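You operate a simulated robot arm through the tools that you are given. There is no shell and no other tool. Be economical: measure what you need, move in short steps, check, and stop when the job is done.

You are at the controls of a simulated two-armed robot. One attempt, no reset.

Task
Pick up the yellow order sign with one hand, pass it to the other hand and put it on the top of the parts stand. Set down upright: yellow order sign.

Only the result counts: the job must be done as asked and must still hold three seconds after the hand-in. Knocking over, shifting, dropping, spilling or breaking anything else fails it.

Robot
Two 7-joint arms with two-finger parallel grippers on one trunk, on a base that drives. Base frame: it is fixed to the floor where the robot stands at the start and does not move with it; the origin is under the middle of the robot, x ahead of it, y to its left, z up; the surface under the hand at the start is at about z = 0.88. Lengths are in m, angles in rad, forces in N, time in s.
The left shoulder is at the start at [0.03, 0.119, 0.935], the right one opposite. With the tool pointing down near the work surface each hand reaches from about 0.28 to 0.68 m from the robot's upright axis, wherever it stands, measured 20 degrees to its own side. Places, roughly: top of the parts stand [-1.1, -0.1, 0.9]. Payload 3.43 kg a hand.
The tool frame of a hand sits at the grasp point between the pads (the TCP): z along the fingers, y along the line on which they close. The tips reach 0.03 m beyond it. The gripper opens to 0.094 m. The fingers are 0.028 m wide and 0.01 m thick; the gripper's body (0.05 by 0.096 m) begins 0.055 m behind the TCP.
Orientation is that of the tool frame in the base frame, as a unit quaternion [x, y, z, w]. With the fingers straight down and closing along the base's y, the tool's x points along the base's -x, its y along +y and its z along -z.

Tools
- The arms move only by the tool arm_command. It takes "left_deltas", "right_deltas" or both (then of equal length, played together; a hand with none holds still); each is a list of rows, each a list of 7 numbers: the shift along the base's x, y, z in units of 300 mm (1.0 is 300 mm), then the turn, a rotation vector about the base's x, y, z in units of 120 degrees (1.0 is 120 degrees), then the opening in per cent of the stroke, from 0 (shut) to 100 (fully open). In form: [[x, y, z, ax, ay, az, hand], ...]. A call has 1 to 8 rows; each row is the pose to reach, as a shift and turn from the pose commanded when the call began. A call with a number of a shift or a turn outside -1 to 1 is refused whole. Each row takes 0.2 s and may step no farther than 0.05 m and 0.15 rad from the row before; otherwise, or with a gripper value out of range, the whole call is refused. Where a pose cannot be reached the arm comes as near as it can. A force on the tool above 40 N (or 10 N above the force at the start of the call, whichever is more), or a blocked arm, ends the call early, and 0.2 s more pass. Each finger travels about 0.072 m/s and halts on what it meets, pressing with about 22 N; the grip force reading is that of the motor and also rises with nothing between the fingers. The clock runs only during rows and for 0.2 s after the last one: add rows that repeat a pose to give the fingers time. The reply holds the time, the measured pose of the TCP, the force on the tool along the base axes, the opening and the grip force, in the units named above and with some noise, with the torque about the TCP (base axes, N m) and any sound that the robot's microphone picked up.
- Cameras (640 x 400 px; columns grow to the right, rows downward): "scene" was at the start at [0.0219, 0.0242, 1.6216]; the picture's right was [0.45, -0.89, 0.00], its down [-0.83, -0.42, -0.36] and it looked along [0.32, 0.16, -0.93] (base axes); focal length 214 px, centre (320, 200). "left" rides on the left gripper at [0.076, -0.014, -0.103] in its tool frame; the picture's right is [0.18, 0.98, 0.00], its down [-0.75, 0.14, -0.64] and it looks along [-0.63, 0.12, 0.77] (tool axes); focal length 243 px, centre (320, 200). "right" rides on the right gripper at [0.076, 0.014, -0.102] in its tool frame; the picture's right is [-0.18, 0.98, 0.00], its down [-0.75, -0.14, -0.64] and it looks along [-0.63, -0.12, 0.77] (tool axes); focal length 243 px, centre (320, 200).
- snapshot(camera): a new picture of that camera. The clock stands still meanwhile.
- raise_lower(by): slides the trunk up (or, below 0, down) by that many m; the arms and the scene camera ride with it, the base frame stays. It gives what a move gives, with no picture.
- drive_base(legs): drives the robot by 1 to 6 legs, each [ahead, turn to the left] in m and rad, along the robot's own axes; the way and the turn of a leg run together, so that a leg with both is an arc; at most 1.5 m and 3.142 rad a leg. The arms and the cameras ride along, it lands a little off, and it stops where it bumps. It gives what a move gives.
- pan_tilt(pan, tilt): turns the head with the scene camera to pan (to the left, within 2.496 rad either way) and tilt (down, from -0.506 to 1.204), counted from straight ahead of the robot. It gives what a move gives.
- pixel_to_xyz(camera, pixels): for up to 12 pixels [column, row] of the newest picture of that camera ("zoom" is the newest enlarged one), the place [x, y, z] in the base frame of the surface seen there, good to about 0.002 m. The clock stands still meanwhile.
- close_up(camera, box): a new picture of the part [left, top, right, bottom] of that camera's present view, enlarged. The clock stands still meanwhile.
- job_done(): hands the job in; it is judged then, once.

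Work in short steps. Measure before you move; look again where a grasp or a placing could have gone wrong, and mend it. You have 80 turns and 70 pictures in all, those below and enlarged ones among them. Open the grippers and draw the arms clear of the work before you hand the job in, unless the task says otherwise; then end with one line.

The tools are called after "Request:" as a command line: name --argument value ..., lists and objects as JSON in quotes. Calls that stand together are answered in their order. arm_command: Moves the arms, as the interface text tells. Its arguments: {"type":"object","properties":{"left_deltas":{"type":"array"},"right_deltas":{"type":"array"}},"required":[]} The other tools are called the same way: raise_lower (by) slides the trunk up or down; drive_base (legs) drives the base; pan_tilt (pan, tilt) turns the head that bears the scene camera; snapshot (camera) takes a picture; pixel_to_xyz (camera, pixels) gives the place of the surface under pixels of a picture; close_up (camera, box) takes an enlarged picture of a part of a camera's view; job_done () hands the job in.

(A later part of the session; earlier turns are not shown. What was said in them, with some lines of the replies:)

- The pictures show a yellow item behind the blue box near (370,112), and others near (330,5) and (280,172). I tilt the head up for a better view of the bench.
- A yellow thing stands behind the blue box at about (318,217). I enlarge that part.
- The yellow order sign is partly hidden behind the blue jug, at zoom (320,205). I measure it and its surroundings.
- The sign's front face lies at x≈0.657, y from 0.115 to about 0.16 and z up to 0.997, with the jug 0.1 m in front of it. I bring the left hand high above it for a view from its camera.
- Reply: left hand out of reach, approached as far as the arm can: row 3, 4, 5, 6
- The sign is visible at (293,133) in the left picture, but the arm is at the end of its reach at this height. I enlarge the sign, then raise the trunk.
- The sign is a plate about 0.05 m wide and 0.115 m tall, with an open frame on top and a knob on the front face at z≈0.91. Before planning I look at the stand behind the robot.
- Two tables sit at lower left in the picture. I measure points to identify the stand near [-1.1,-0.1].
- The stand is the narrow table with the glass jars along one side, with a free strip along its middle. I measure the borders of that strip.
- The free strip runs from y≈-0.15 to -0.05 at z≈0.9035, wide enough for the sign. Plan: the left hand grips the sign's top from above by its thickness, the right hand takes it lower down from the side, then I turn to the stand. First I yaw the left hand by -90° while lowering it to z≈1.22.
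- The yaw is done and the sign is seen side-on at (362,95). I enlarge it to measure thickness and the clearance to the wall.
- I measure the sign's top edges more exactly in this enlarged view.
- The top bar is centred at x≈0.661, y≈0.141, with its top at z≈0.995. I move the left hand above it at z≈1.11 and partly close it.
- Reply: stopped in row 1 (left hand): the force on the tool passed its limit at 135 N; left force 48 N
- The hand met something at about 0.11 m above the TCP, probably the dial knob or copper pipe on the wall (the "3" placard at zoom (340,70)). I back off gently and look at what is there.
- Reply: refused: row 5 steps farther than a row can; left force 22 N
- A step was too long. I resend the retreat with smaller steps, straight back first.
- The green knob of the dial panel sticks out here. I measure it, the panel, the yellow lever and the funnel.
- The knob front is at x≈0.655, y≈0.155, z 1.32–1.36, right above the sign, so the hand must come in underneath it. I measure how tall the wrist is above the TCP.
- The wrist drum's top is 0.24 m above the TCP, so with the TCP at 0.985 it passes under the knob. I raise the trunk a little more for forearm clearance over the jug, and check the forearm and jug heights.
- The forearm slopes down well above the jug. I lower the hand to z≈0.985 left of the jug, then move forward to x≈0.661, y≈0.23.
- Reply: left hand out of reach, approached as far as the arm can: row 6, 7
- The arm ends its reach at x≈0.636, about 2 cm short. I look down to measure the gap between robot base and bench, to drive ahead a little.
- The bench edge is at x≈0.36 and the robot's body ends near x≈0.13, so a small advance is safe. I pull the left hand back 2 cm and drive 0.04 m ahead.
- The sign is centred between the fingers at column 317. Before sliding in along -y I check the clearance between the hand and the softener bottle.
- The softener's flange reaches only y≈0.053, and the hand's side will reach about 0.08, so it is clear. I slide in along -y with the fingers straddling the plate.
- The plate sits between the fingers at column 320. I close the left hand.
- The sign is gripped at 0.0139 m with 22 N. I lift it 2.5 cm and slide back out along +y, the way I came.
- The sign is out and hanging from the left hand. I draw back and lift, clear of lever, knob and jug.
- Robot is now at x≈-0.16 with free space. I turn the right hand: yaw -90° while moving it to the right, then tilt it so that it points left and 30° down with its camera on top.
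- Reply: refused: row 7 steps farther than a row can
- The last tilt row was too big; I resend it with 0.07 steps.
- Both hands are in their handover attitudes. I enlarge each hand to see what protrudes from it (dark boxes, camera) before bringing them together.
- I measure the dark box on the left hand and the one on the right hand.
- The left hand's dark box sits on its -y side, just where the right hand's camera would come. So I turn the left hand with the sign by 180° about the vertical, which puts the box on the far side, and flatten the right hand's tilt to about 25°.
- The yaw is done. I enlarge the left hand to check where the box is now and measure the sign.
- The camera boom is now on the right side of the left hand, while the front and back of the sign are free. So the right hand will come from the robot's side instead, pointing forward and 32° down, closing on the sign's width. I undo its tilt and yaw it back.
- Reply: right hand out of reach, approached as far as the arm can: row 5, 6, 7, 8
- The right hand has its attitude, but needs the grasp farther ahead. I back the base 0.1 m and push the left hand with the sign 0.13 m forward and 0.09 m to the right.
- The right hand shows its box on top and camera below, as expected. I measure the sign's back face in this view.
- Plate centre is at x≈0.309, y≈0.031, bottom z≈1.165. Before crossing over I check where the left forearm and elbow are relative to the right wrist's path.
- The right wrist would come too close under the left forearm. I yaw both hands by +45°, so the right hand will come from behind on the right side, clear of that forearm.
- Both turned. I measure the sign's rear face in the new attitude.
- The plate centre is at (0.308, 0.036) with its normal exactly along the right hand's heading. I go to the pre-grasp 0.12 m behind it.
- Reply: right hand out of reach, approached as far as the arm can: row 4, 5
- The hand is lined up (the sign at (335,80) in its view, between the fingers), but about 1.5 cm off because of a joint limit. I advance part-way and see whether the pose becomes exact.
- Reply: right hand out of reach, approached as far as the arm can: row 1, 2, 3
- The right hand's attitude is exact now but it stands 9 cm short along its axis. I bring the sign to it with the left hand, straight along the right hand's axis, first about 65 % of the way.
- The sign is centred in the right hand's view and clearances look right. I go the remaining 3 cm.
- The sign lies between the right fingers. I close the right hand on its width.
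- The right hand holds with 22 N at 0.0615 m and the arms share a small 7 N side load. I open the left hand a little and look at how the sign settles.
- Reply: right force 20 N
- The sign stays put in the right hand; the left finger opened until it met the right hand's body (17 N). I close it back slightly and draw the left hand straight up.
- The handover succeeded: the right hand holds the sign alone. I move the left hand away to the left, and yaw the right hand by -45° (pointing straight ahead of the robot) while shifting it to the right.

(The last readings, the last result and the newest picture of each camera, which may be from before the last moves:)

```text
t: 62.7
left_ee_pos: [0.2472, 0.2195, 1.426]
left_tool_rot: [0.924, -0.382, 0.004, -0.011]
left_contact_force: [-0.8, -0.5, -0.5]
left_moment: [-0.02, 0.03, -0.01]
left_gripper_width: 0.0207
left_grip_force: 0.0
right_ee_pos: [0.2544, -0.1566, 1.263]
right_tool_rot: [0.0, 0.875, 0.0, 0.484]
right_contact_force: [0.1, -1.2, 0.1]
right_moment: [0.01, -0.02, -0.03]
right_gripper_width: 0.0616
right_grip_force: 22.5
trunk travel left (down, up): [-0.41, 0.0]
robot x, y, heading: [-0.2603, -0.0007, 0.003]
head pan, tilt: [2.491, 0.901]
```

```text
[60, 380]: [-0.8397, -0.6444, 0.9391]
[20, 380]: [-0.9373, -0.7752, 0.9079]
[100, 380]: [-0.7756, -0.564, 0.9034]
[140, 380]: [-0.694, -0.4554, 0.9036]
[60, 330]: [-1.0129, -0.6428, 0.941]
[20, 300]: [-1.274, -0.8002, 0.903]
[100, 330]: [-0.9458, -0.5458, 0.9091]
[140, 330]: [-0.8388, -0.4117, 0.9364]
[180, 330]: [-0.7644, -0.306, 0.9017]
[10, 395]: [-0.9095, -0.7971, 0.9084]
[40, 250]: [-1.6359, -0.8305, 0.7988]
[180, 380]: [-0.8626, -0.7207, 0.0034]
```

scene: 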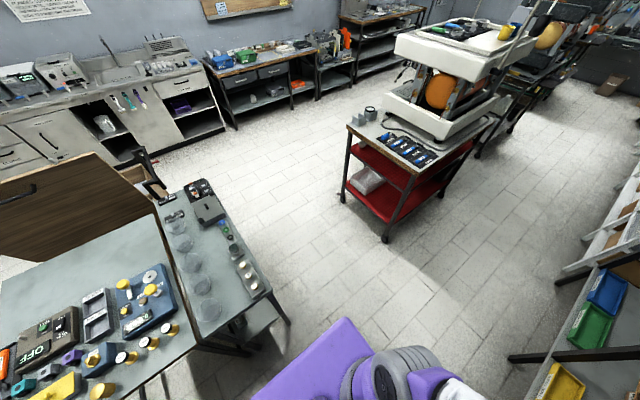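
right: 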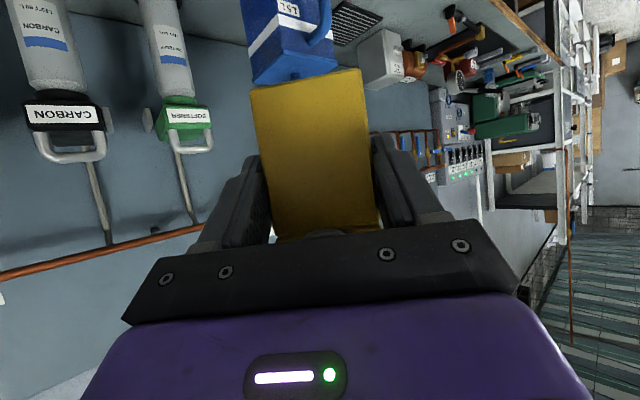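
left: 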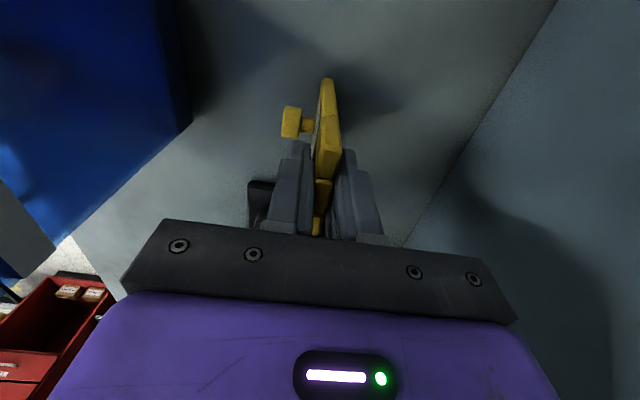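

The stand and the side bench share a front edge at x≈-0.68, and the floor in front is free. I turn right 90°, drive 0.257 m and turn right 90° again, which should put the sign above about (-0.80,-0.10).

Request:
drive_base --legs '[[0, -1.571], [0.257, 0], [0, -1.571]]'

Request:
pan_tilt --pan -0.2 --tilt 0.95

Request:
snapshot --camera "scene"

```text
t: 72.2
left_ee_pos: [-0.7685, -0.4763, 1.4262]
left_tool_rot: [0.383, 0.924, -0.011, -0.004]
left_contact_force: [-0.9, -0.2, -0.1]
left_moment: [-0.03, -0.04, -0.01]
left_gripper_width: 0.0207
left_grip_force: 0.1
right_ee_pos: [-0.7755, -0.1003, 1.2624]
right_tool_rot: [0.875, -0.001, -0.484, -0.001]
right_contact_force: [-0.3, 0.1, 0.2]
right_moment: [0.01, 0.01, -0.01]
right_gripper_width: 0.0614
right_grip_force: 21.8
trunk travel left (down, up): [-0.41, 0.0]
robot x, y, heading: [-0.2627, -0.2567, -3.14]
head pan, tilt: [2.491, 0.901]
```

```text
t: 74.6
left_ee_pos: [-0.7693, -0.4761, 1.4266]
left_tool_rot: [0.383, 0.924, -0.011, -0.004]
left_contact_force: [-0.2, -0.1, -0.2]
left_moment: [-0.03, -0.01, 0.01]
left_gripper_width: 0.0207
left_grip_force: 0.1
right_ee_pos: [-0.7747, -0.0992, 1.2636]
right_tool_rot: [0.876, -0.001, -0.483, 0.0]
right_contact_force: [0.7, 0.1, -1.0]
right_moment: [-0.01, 0.04, 0.01]
right_gripper_width: 0.0616
right_grip_force: 22.0
trunk travel left (down, up): [-0.41, 0.0]
robot x, y, heading: [-0.2573, -0.2566, -3.142]
head pan, tilt: [-0.201, 0.949]
```

```text
11 pictures are left
```

scene: 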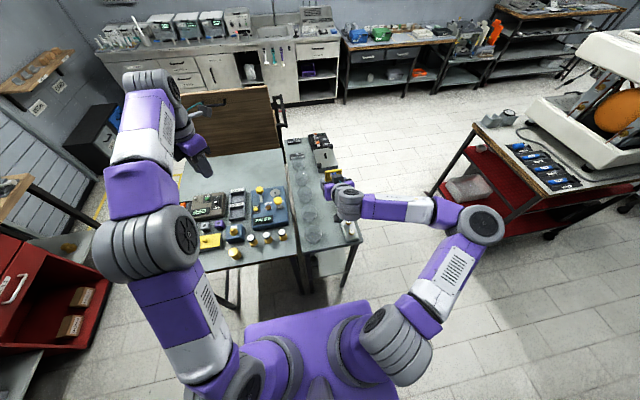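

The right hand is at (-0.775,-0.100), right over the strip. I enlarge that area to measure the sign's lower edge, the jar heights and the weights.

Request:
close_up --camera "scene" --box '[282, 150, 378, 250]'

```text
4.00 times, centred on (330, 200) of scene
```

zoom: 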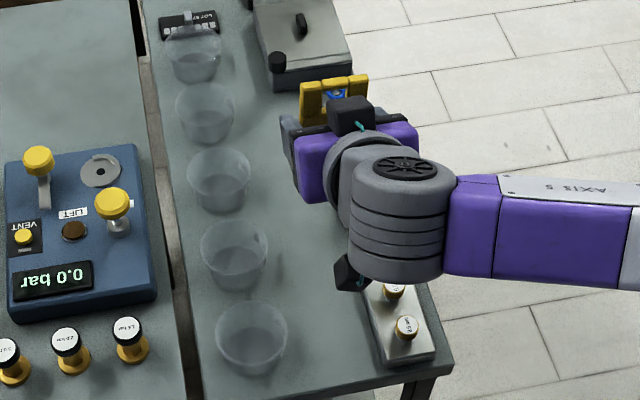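

Request:
pixel_to_xyz --camera "zoom" --pixels '[[303, 100], [366, 90], [312, 83], [360, 78], [245, 165], [267, 240], [287, 320], [240, 185], [395, 285], [407, 318], [282, 330], [350, 275]]'

Request:
snapshot --camera "right"

```text
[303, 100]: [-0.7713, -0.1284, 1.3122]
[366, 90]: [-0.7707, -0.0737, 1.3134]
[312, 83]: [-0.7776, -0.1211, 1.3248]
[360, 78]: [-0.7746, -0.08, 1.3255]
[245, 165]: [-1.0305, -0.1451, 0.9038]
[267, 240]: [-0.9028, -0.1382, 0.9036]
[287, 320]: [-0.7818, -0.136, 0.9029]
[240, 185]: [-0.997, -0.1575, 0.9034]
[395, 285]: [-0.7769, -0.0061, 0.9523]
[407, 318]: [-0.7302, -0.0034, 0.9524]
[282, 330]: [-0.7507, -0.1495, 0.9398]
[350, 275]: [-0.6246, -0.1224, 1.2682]
```

```text
9 pictures are left
```

right: 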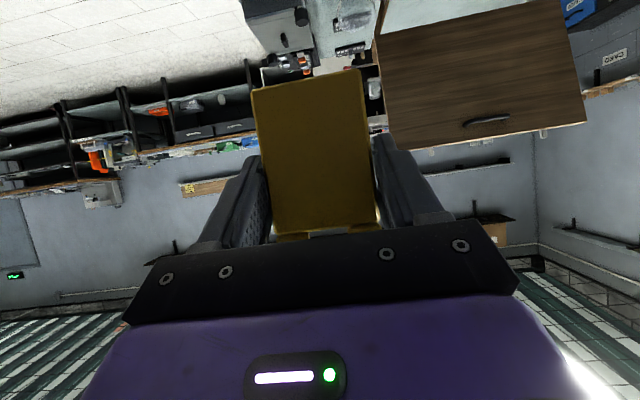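

The sign is centred at y≈-0.101, top z≈1.325, x≈-0.777. I measure the plate's lower corners in the right camera's picture to get its lean.

Request:
pixel_to_xyz --camera "right" --pixels '[[258, 96], [355, 76], [275, 225], [370, 215], [310, 90], [320, 150], [325, 220], [262, 130], [365, 130], [308, 84]]'

```text
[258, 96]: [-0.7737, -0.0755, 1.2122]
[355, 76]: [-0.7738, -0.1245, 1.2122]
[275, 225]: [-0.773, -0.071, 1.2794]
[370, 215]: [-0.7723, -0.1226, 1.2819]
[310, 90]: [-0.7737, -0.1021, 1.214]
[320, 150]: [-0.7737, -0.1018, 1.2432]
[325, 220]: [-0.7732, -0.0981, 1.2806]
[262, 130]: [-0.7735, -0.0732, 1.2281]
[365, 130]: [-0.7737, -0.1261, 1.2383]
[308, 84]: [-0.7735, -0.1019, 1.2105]
```

The plate is vertical within about a degree and its bottom is at z≈1.2095, 0.306 m above the stand. I shift 8 mm toward the strip's middle and lower the trunk by 0.285.

Request:
arm_command --right_deltas '[[0, 0.027, 0, 0, 0, 0, 0], [0, 0.027, 0, 0, 0, 0, 0]]'

Request:
raise_lower --by -0.285

Request:
close_up --camera "scene" --box '[282, 150, 378, 250]'

Request:
snapshot --camera "right"

```text
t: 75.2
left_ee_pos: [-0.7679, -0.4753, 1.4265]
left_tool_rot: [0.382, 0.924, -0.01, -0.005]
left_contact_force: [0.1, 0.4, 0.7]
left_moment: [-0.02, 0.03, 0.02]
left_gripper_width: 0.0207
left_grip_force: 0.1
right_ee_pos: [-0.7755, -0.0908, 1.2624]
right_tool_rot: [0.875, 0.0, -0.484, 0.0]
right_contact_force: [-0.6, -0.1, 0.1]
right_moment: [-0.02, 0.0, -0.01]
right_gripper_width: 0.0617
right_grip_force: 21.5
trunk travel left (down, up): [-0.41, 0.0]
robot x, y, heading: [-0.2598, -0.257, -3.14]
head pan, tilt: [-0.201, 0.949]
```

```text
t: 78.1
left_ee_pos: [-0.7681, -0.477, 1.1414]
left_tool_rot: [0.382, 0.924, -0.01, -0.005]
left_contact_force: [0.5, 0.0, 0.6]
left_moment: [0.0, 0.01, 0.01]
left_gripper_width: 0.0209
left_grip_force: 0.0
right_ee_pos: [-0.7759, -0.0904, 0.9778]
right_tool_rot: [0.876, -0.001, -0.483, -0.001]
right_contact_force: [0.8, 0.4, -0.4]
right_moment: [0.01, -0.02, -0.01]
right_gripper_width: 0.0613
right_grip_force: 21.8
trunk travel left (down, up): [-0.125, 0.285]
robot x, y, heading: [-0.2587, -0.2561, -3.138]
head pan, tilt: [-0.201, 0.949]
```

```text
4.00 times, centred on (330, 200) of scene
```

zoom: 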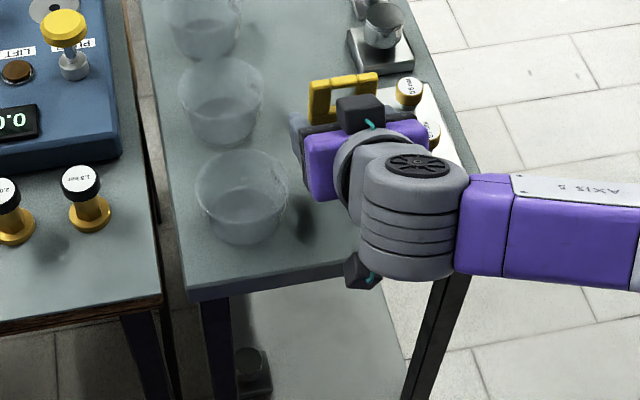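

```text
7 pictures are left
```

right: 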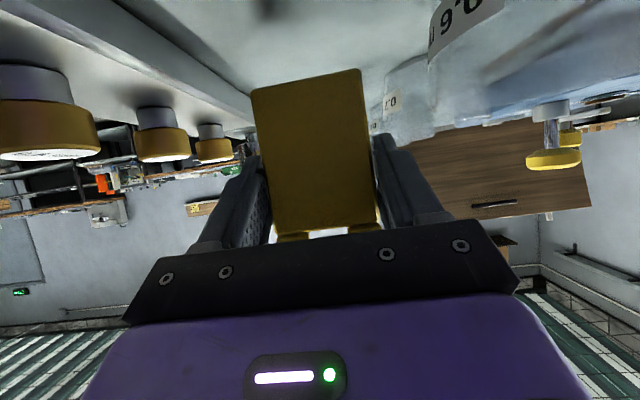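

The sign hangs clear between weights and jar, about 2 cm above the top. I lower the hand 19 mm in small steps and watch the force.

Request:
arm_command --right_deltas '[[0, 0, -0.025, 0, 0, 0, 0], [0, 0, -0.045, 0, 0, 0, 0], [0, 0, -0.055, 0, 0, 0, 0], [0, 0, -0.062, 0, 0, 0, 0], [0, 0, -0.062, 0, 0, 0, 0]]'

```text
t: 79.3
left_ee_pos: [-0.769, -0.4766, 1.1421]
left_tool_rot: [0.383, 0.924, -0.01, -0.005]
left_contact_force: [0.7, 0.1, 0.4]
left_moment: [-0.02, 0.0, -0.03]
left_gripper_width: 0.0206
left_grip_force: 0.1
right_ee_pos: [-0.775, -0.0906, 0.9599]
right_tool_rot: [0.875, -0.001, -0.483, -0.001]
right_contact_force: [0.0, -0.4, -0.6]
right_moment: [-0.03, 0.01, -0.02]
right_gripper_width: 0.0614
right_grip_force: 21.8
trunk travel left (down, up): [-0.125, 0.285]
robot x, y, heading: [-0.2606, -0.2551, -3.143]
head pan, tilt: [-0.201, 0.949]
```

No contact force yet. I go on down in 1 mm steps.

Request:
arm_command --right_deltas '[[0, 0, -0.0033, 0, 0, 0, 0], [0, 0, -0.0067, 0, 0, 0, 0], [0, 0, -0.0067, 0, 0, 0, 0]]'

Request:
arm_command --right_deltas '[[0, 0, -0.0033, 0, 0, 0, 0], [0, 0, -0.0033, 0, 0, 0, 0]]'

```text
t: 80.1
left_ee_pos: [-0.7693, -0.4757, 1.1422]
left_tool_rot: [0.383, 0.924, -0.01, -0.005]
left_contact_force: [0.6, 1.2, -0.7]
left_moment: [-0.01, 0.02, 0.01]
left_gripper_width: 0.0205
left_grip_force: 0.0
right_ee_pos: [-0.776, -0.0909, 0.9582]
right_tool_rot: [0.875, -0.001, -0.484, -0.001]
right_contact_force: [0.9, -0.7, -0.4]
right_moment: [-0.03, 0.0, -0.01]
right_gripper_width: 0.0615
right_grip_force: 22.1
trunk travel left (down, up): [-0.125, 0.285]
robot x, y, heading: [-0.2611, -0.2523, -3.149]
head pan, tilt: [-0.201, 0.949]
```

```text
t: 80.7
left_ee_pos: [-0.7677, -0.4749, 1.1412]
left_tool_rot: [0.382, 0.924, -0.011, -0.005]
left_contact_force: [0.4, 0.1, -0.7]
left_moment: [-0.04, 0.02, 0.04]
left_gripper_width: 0.0206
left_grip_force: 0.0
right_ee_pos: [-0.7762, -0.0904, 0.9574]
right_tool_rot: [0.875, -0.001, -0.484, 0.0]
right_contact_force: [-0.7, 0.3, -0.7]
right_moment: [0.0, 0.01, -0.03]
right_gripper_width: 0.0615
right_grip_force: 22.6
trunk travel left (down, up): [-0.125, 0.285]
robot x, y, heading: [-0.2587, -0.2536, -3.14]
head pan, tilt: [-0.201, 0.949]
```

Still no force; expected contact is about here. I continue by 1 mm steps.

Request:
arm_command --right_deltas '[[0, 0, -0.0033, 0, 0, 0, 0], [0, 0, -0.0033, 0, 0, 0, 0]]'

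Request:
arm_command --right_deltas '[[0, 0, -0.0033, 0, 0, 0, 0], [0, 0, -0.0033, 0, 0, 0, 0]]'

Request:
close_up --camera "right" --box '[220, 50, 400, 170]'

```text
t: 81.3
left_ee_pos: [-0.7683, -0.475, 1.1421]
left_tool_rot: [0.382, 0.924, -0.01, -0.005]
left_contact_force: [-0.1, -0.6, 0.8]
left_moment: [0.0, 0.01, -0.01]
left_gripper_width: 0.0205
left_grip_force: 0.1
right_ee_pos: [-0.775, -0.0917, 0.9559]
right_tool_rot: [0.875, -0.001, -0.484, 0.0]
right_contact_force: [-0.4, -0.1, 1.9]
right_moment: [0.0, 0.04, -0.02]
right_gripper_width: 0.0613
right_grip_force: 22.4
trunk travel left (down, up): [-0.125, 0.285]
robot x, y, heading: [-0.2585, -0.2567, -3.14]
head pan, tilt: [-0.201, 0.949]
```

```text
t: 81.9
left_ee_pos: [-0.7689, -0.4764, 1.1418]
left_tool_rot: [0.383, 0.924, -0.01, -0.005]
left_contact_force: [0.2, -0.6, 0.5]
left_moment: [0.04, -0.05, -0.04]
left_gripper_width: 0.0206
left_grip_force: 0.0
right_ee_pos: [-0.7743, -0.0916, 0.9567]
right_tool_rot: [0.875, -0.001, -0.485, -0.001]
right_contact_force: [-1.8, 1.6, 8.4]
right_moment: [0.05, 0.1, 0.01]
right_gripper_width: 0.0615
right_grip_force: 22.6
trunk travel left (down, up): [-0.125, 0.285]
robot x, y, heading: [-0.2625, -0.2553, 3.144]
head pan, tilt: [-0.201, 0.949]
```

```text
3.33 times, centred on (310, 110) of right
```

zoom: 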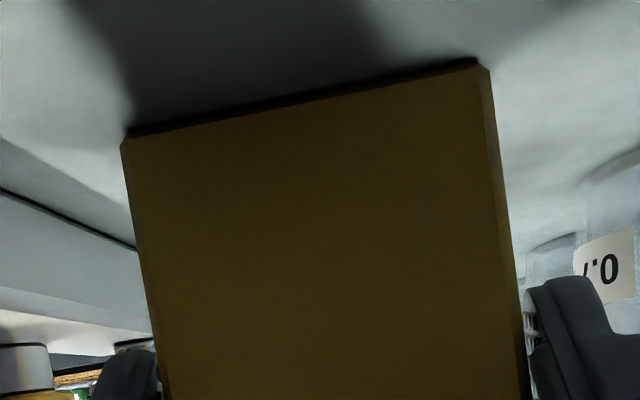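

Contact is made with 8 N. I open the right fingers gently, just enough to free the sign.

Request:
arm_command --right_deltas '[[0, 0, 0, 0, 0, 0, 66], [0, 0, 0, 0, 0, 0, 68], [0, 0, 0, 0, 0, 0, 70], [0, 0, 0, 0, 0, 0, 73], [0, 0, 0, 0, 0, 0, 76], [0, 0, 0, 0, 0, 0, 76]]'

Request:
snapshot --camera "right"

```text
t: 83.3
left_ee_pos: [-0.7684, -0.4756, 1.1424]
left_tool_rot: [0.383, 0.924, -0.011, -0.004]
left_contact_force: [-0.5, 0.7, -0.2]
left_moment: [-0.01, -0.01, -0.02]
left_gripper_width: 0.0205
left_grip_force: 0.0
right_ee_pos: [-0.776, -0.0922, 0.9548]
right_tool_rot: [0.875, -0.001, -0.484, -0.001]
right_contact_force: [1.2, -0.4, 0.3]
right_moment: [0.0, 0.0, 0.03]
right_gripper_width: 0.0718
right_grip_force: 0.0
trunk travel left (down, up): [-0.125, 0.285]
robot x, y, heading: [-0.2609, -0.256, -3.142]
head pan, tilt: [-0.201, 0.949]
```

```text
5 pictures are left
```

right: 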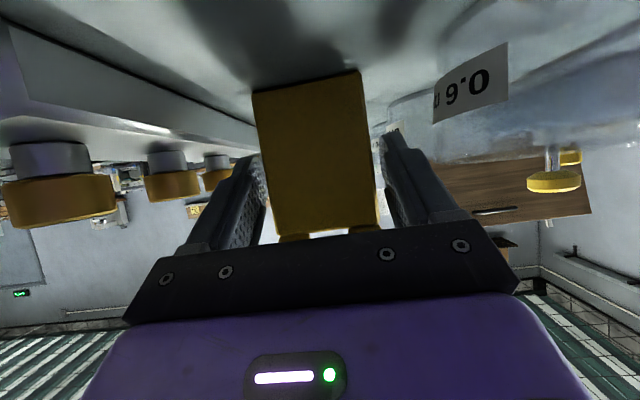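

The sign stands free between the open fingers with gaps on both sides. I withdraw the right hand backwards along its axis.

Request:
arm_command --right_deltas '[[0.04, 0, 0.02, 0, 0, 0, 76], [0.09, 0, 0.05, 0, 0, 0, 76], [0.15, 0, 0.09, 0, 0, 0, 76], [0.21, 0, 0.13, 0, 0, 0, 76], [0.26, 0, 0.16, 0, 0, 0, 76], [0.26, 0, 0.16, 0, 0, 0, 76]]'

Request:
snapshot --camera "right"

```text
t: 84.7
left_ee_pos: [-0.7684, -0.4755, 1.1417]
left_tool_rot: [0.383, 0.924, -0.011, -0.003]
left_contact_force: [0.5, -0.8, 0.4]
left_moment: [0.03, 0.02, -0.01]
left_gripper_width: 0.0206
left_grip_force: 0.0
right_ee_pos: [-0.6977, -0.0905, 1.0025]
right_tool_rot: [0.876, -0.001, -0.483, 0.0]
right_contact_force: [0.2, 0.3, 0.8]
right_moment: [0.01, -0.02, 0.01]
right_gripper_width: 0.0712
right_grip_force: 0.0
trunk travel left (down, up): [-0.125, 0.285]
robot x, y, heading: [-0.2592, -0.2561, -3.141]
head pan, tilt: [-0.201, 0.949]
```

```text
4 pictures are left
```

right: 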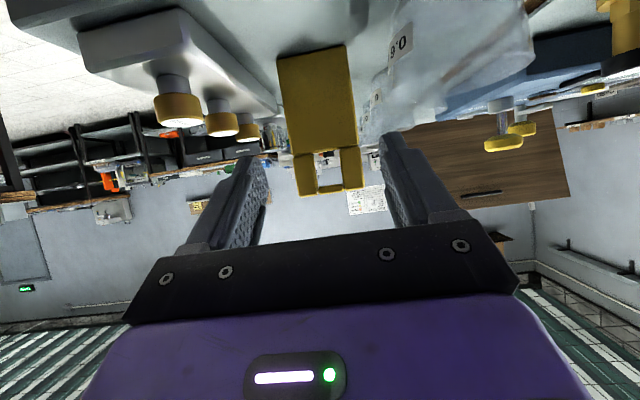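

The sign stands upright on the stand, free of the hand. I raise the trunk, back away and open both grippers fully.

Request:
raise_lower --by 0.15

Request:
drive_base --legs '[[-0.2, 0]]'

Request:
arm_command --left_deltas '[[0, 0, 0, 0, 0, 0, 60], [0, 0, 0, 0, 0, 0, 100], [0, 0, 0, 0, 0, 0, 100]]' --right_deltas '[[0, 0, 0, 0, 0, 0, 100], [0, 0, 0, 0, 0, 0, 100], [0, 0, 0, 0, 0, 0, 100]]'

Request:
close_up --camera "scene" --box '[250, 90, 410, 190]'

```text
t: 86.5
left_ee_pos: [-0.7678, -0.4753, 1.2912]
left_tool_rot: [0.382, 0.924, -0.011, -0.004]
left_contact_force: [0.3, 0.2, 0.7]
left_moment: [-0.05, 0.02, -0.01]
left_gripper_width: 0.0206
left_grip_force: 0.1
right_ee_pos: [-0.6983, -0.0903, 1.1527]
right_tool_rot: [0.876, 0.0, -0.483, 0.0]
right_contact_force: [0.2, 0.3, 0.4]
right_moment: [0.01, -0.02, -0.02]
right_gripper_width: 0.0712
right_grip_force: 0.1
trunk travel left (down, up): [-0.275, 0.135]
robot x, y, heading: [-0.2615, -0.2577, -3.14]
head pan, tilt: [-0.201, 0.949]
```

```text
t: 88.0
left_ee_pos: [-0.5695, -0.4763, 1.2923]
left_tool_rot: [0.383, 0.924, -0.01, -0.004]
left_contact_force: [-0.3, 0.6, -0.1]
left_moment: [0.02, 0.03, -0.01]
left_gripper_width: 0.0207
left_grip_force: 0.0
right_ee_pos: [-0.4994, -0.0908, 1.153]
right_tool_rot: [0.875, -0.001, -0.484, 0.0]
right_contact_force: [0.4, -0.1, 0.3]
right_moment: [0.01, 0.01, -0.03]
right_gripper_width: 0.0717
right_grip_force: 0.1
trunk travel left (down, up): [-0.275, 0.135]
robot x, y, heading: [-0.0614, -0.2608, 3.138]
head pan, tilt: [-0.201, 0.949]
```

```text
t: 88.8
left_ee_pos: [-0.5706, -0.4758, 1.2922]
left_tool_rot: [0.383, 0.924, -0.011, -0.004]
left_contact_force: [-0.7, 0.2, 0.0]
left_moment: [-0.01, 0.02, -0.01]
left_gripper_width: 0.0941
left_grip_force: 0.1
right_ee_pos: [-0.5003, -0.0919, 1.1523]
right_tool_rot: [0.876, -0.001, -0.483, -0.001]
right_contact_force: [-0.2, 0.2, 0.2]
right_moment: [-0.04, 0.03, 0.05]
right_gripper_width: 0.0938
right_grip_force: 0.0
trunk travel left (down, up): [-0.275, 0.135]
robot x, y, heading: [-0.0622, -0.2572, 3.14]
head pan, tilt: [-0.201, 0.949]
```

```text
4.00 times, centred on (330, 140) of scene
```

zoom: 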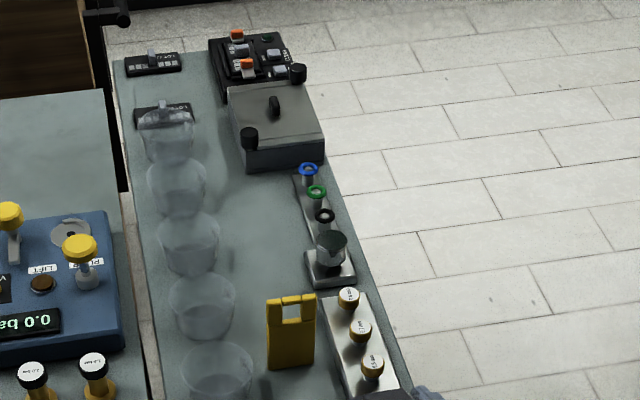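

The sign stands upright on the stand at zoom (292,330), between the jars and the weights. Nothing on the stand has been disturbed, and both hands are clear and open, so I hand the job in.

Request:
job_done

```text
The job is handed in.
```

The left hand picked up the yellow order sign and passed it in mid-air to the right hand, which set it upright on top of the parts stand. On the way in, the left hand pressed against the green dial knob on the wall (peak 135 N). I have no clear earlier picture to confirm its setting did not change.
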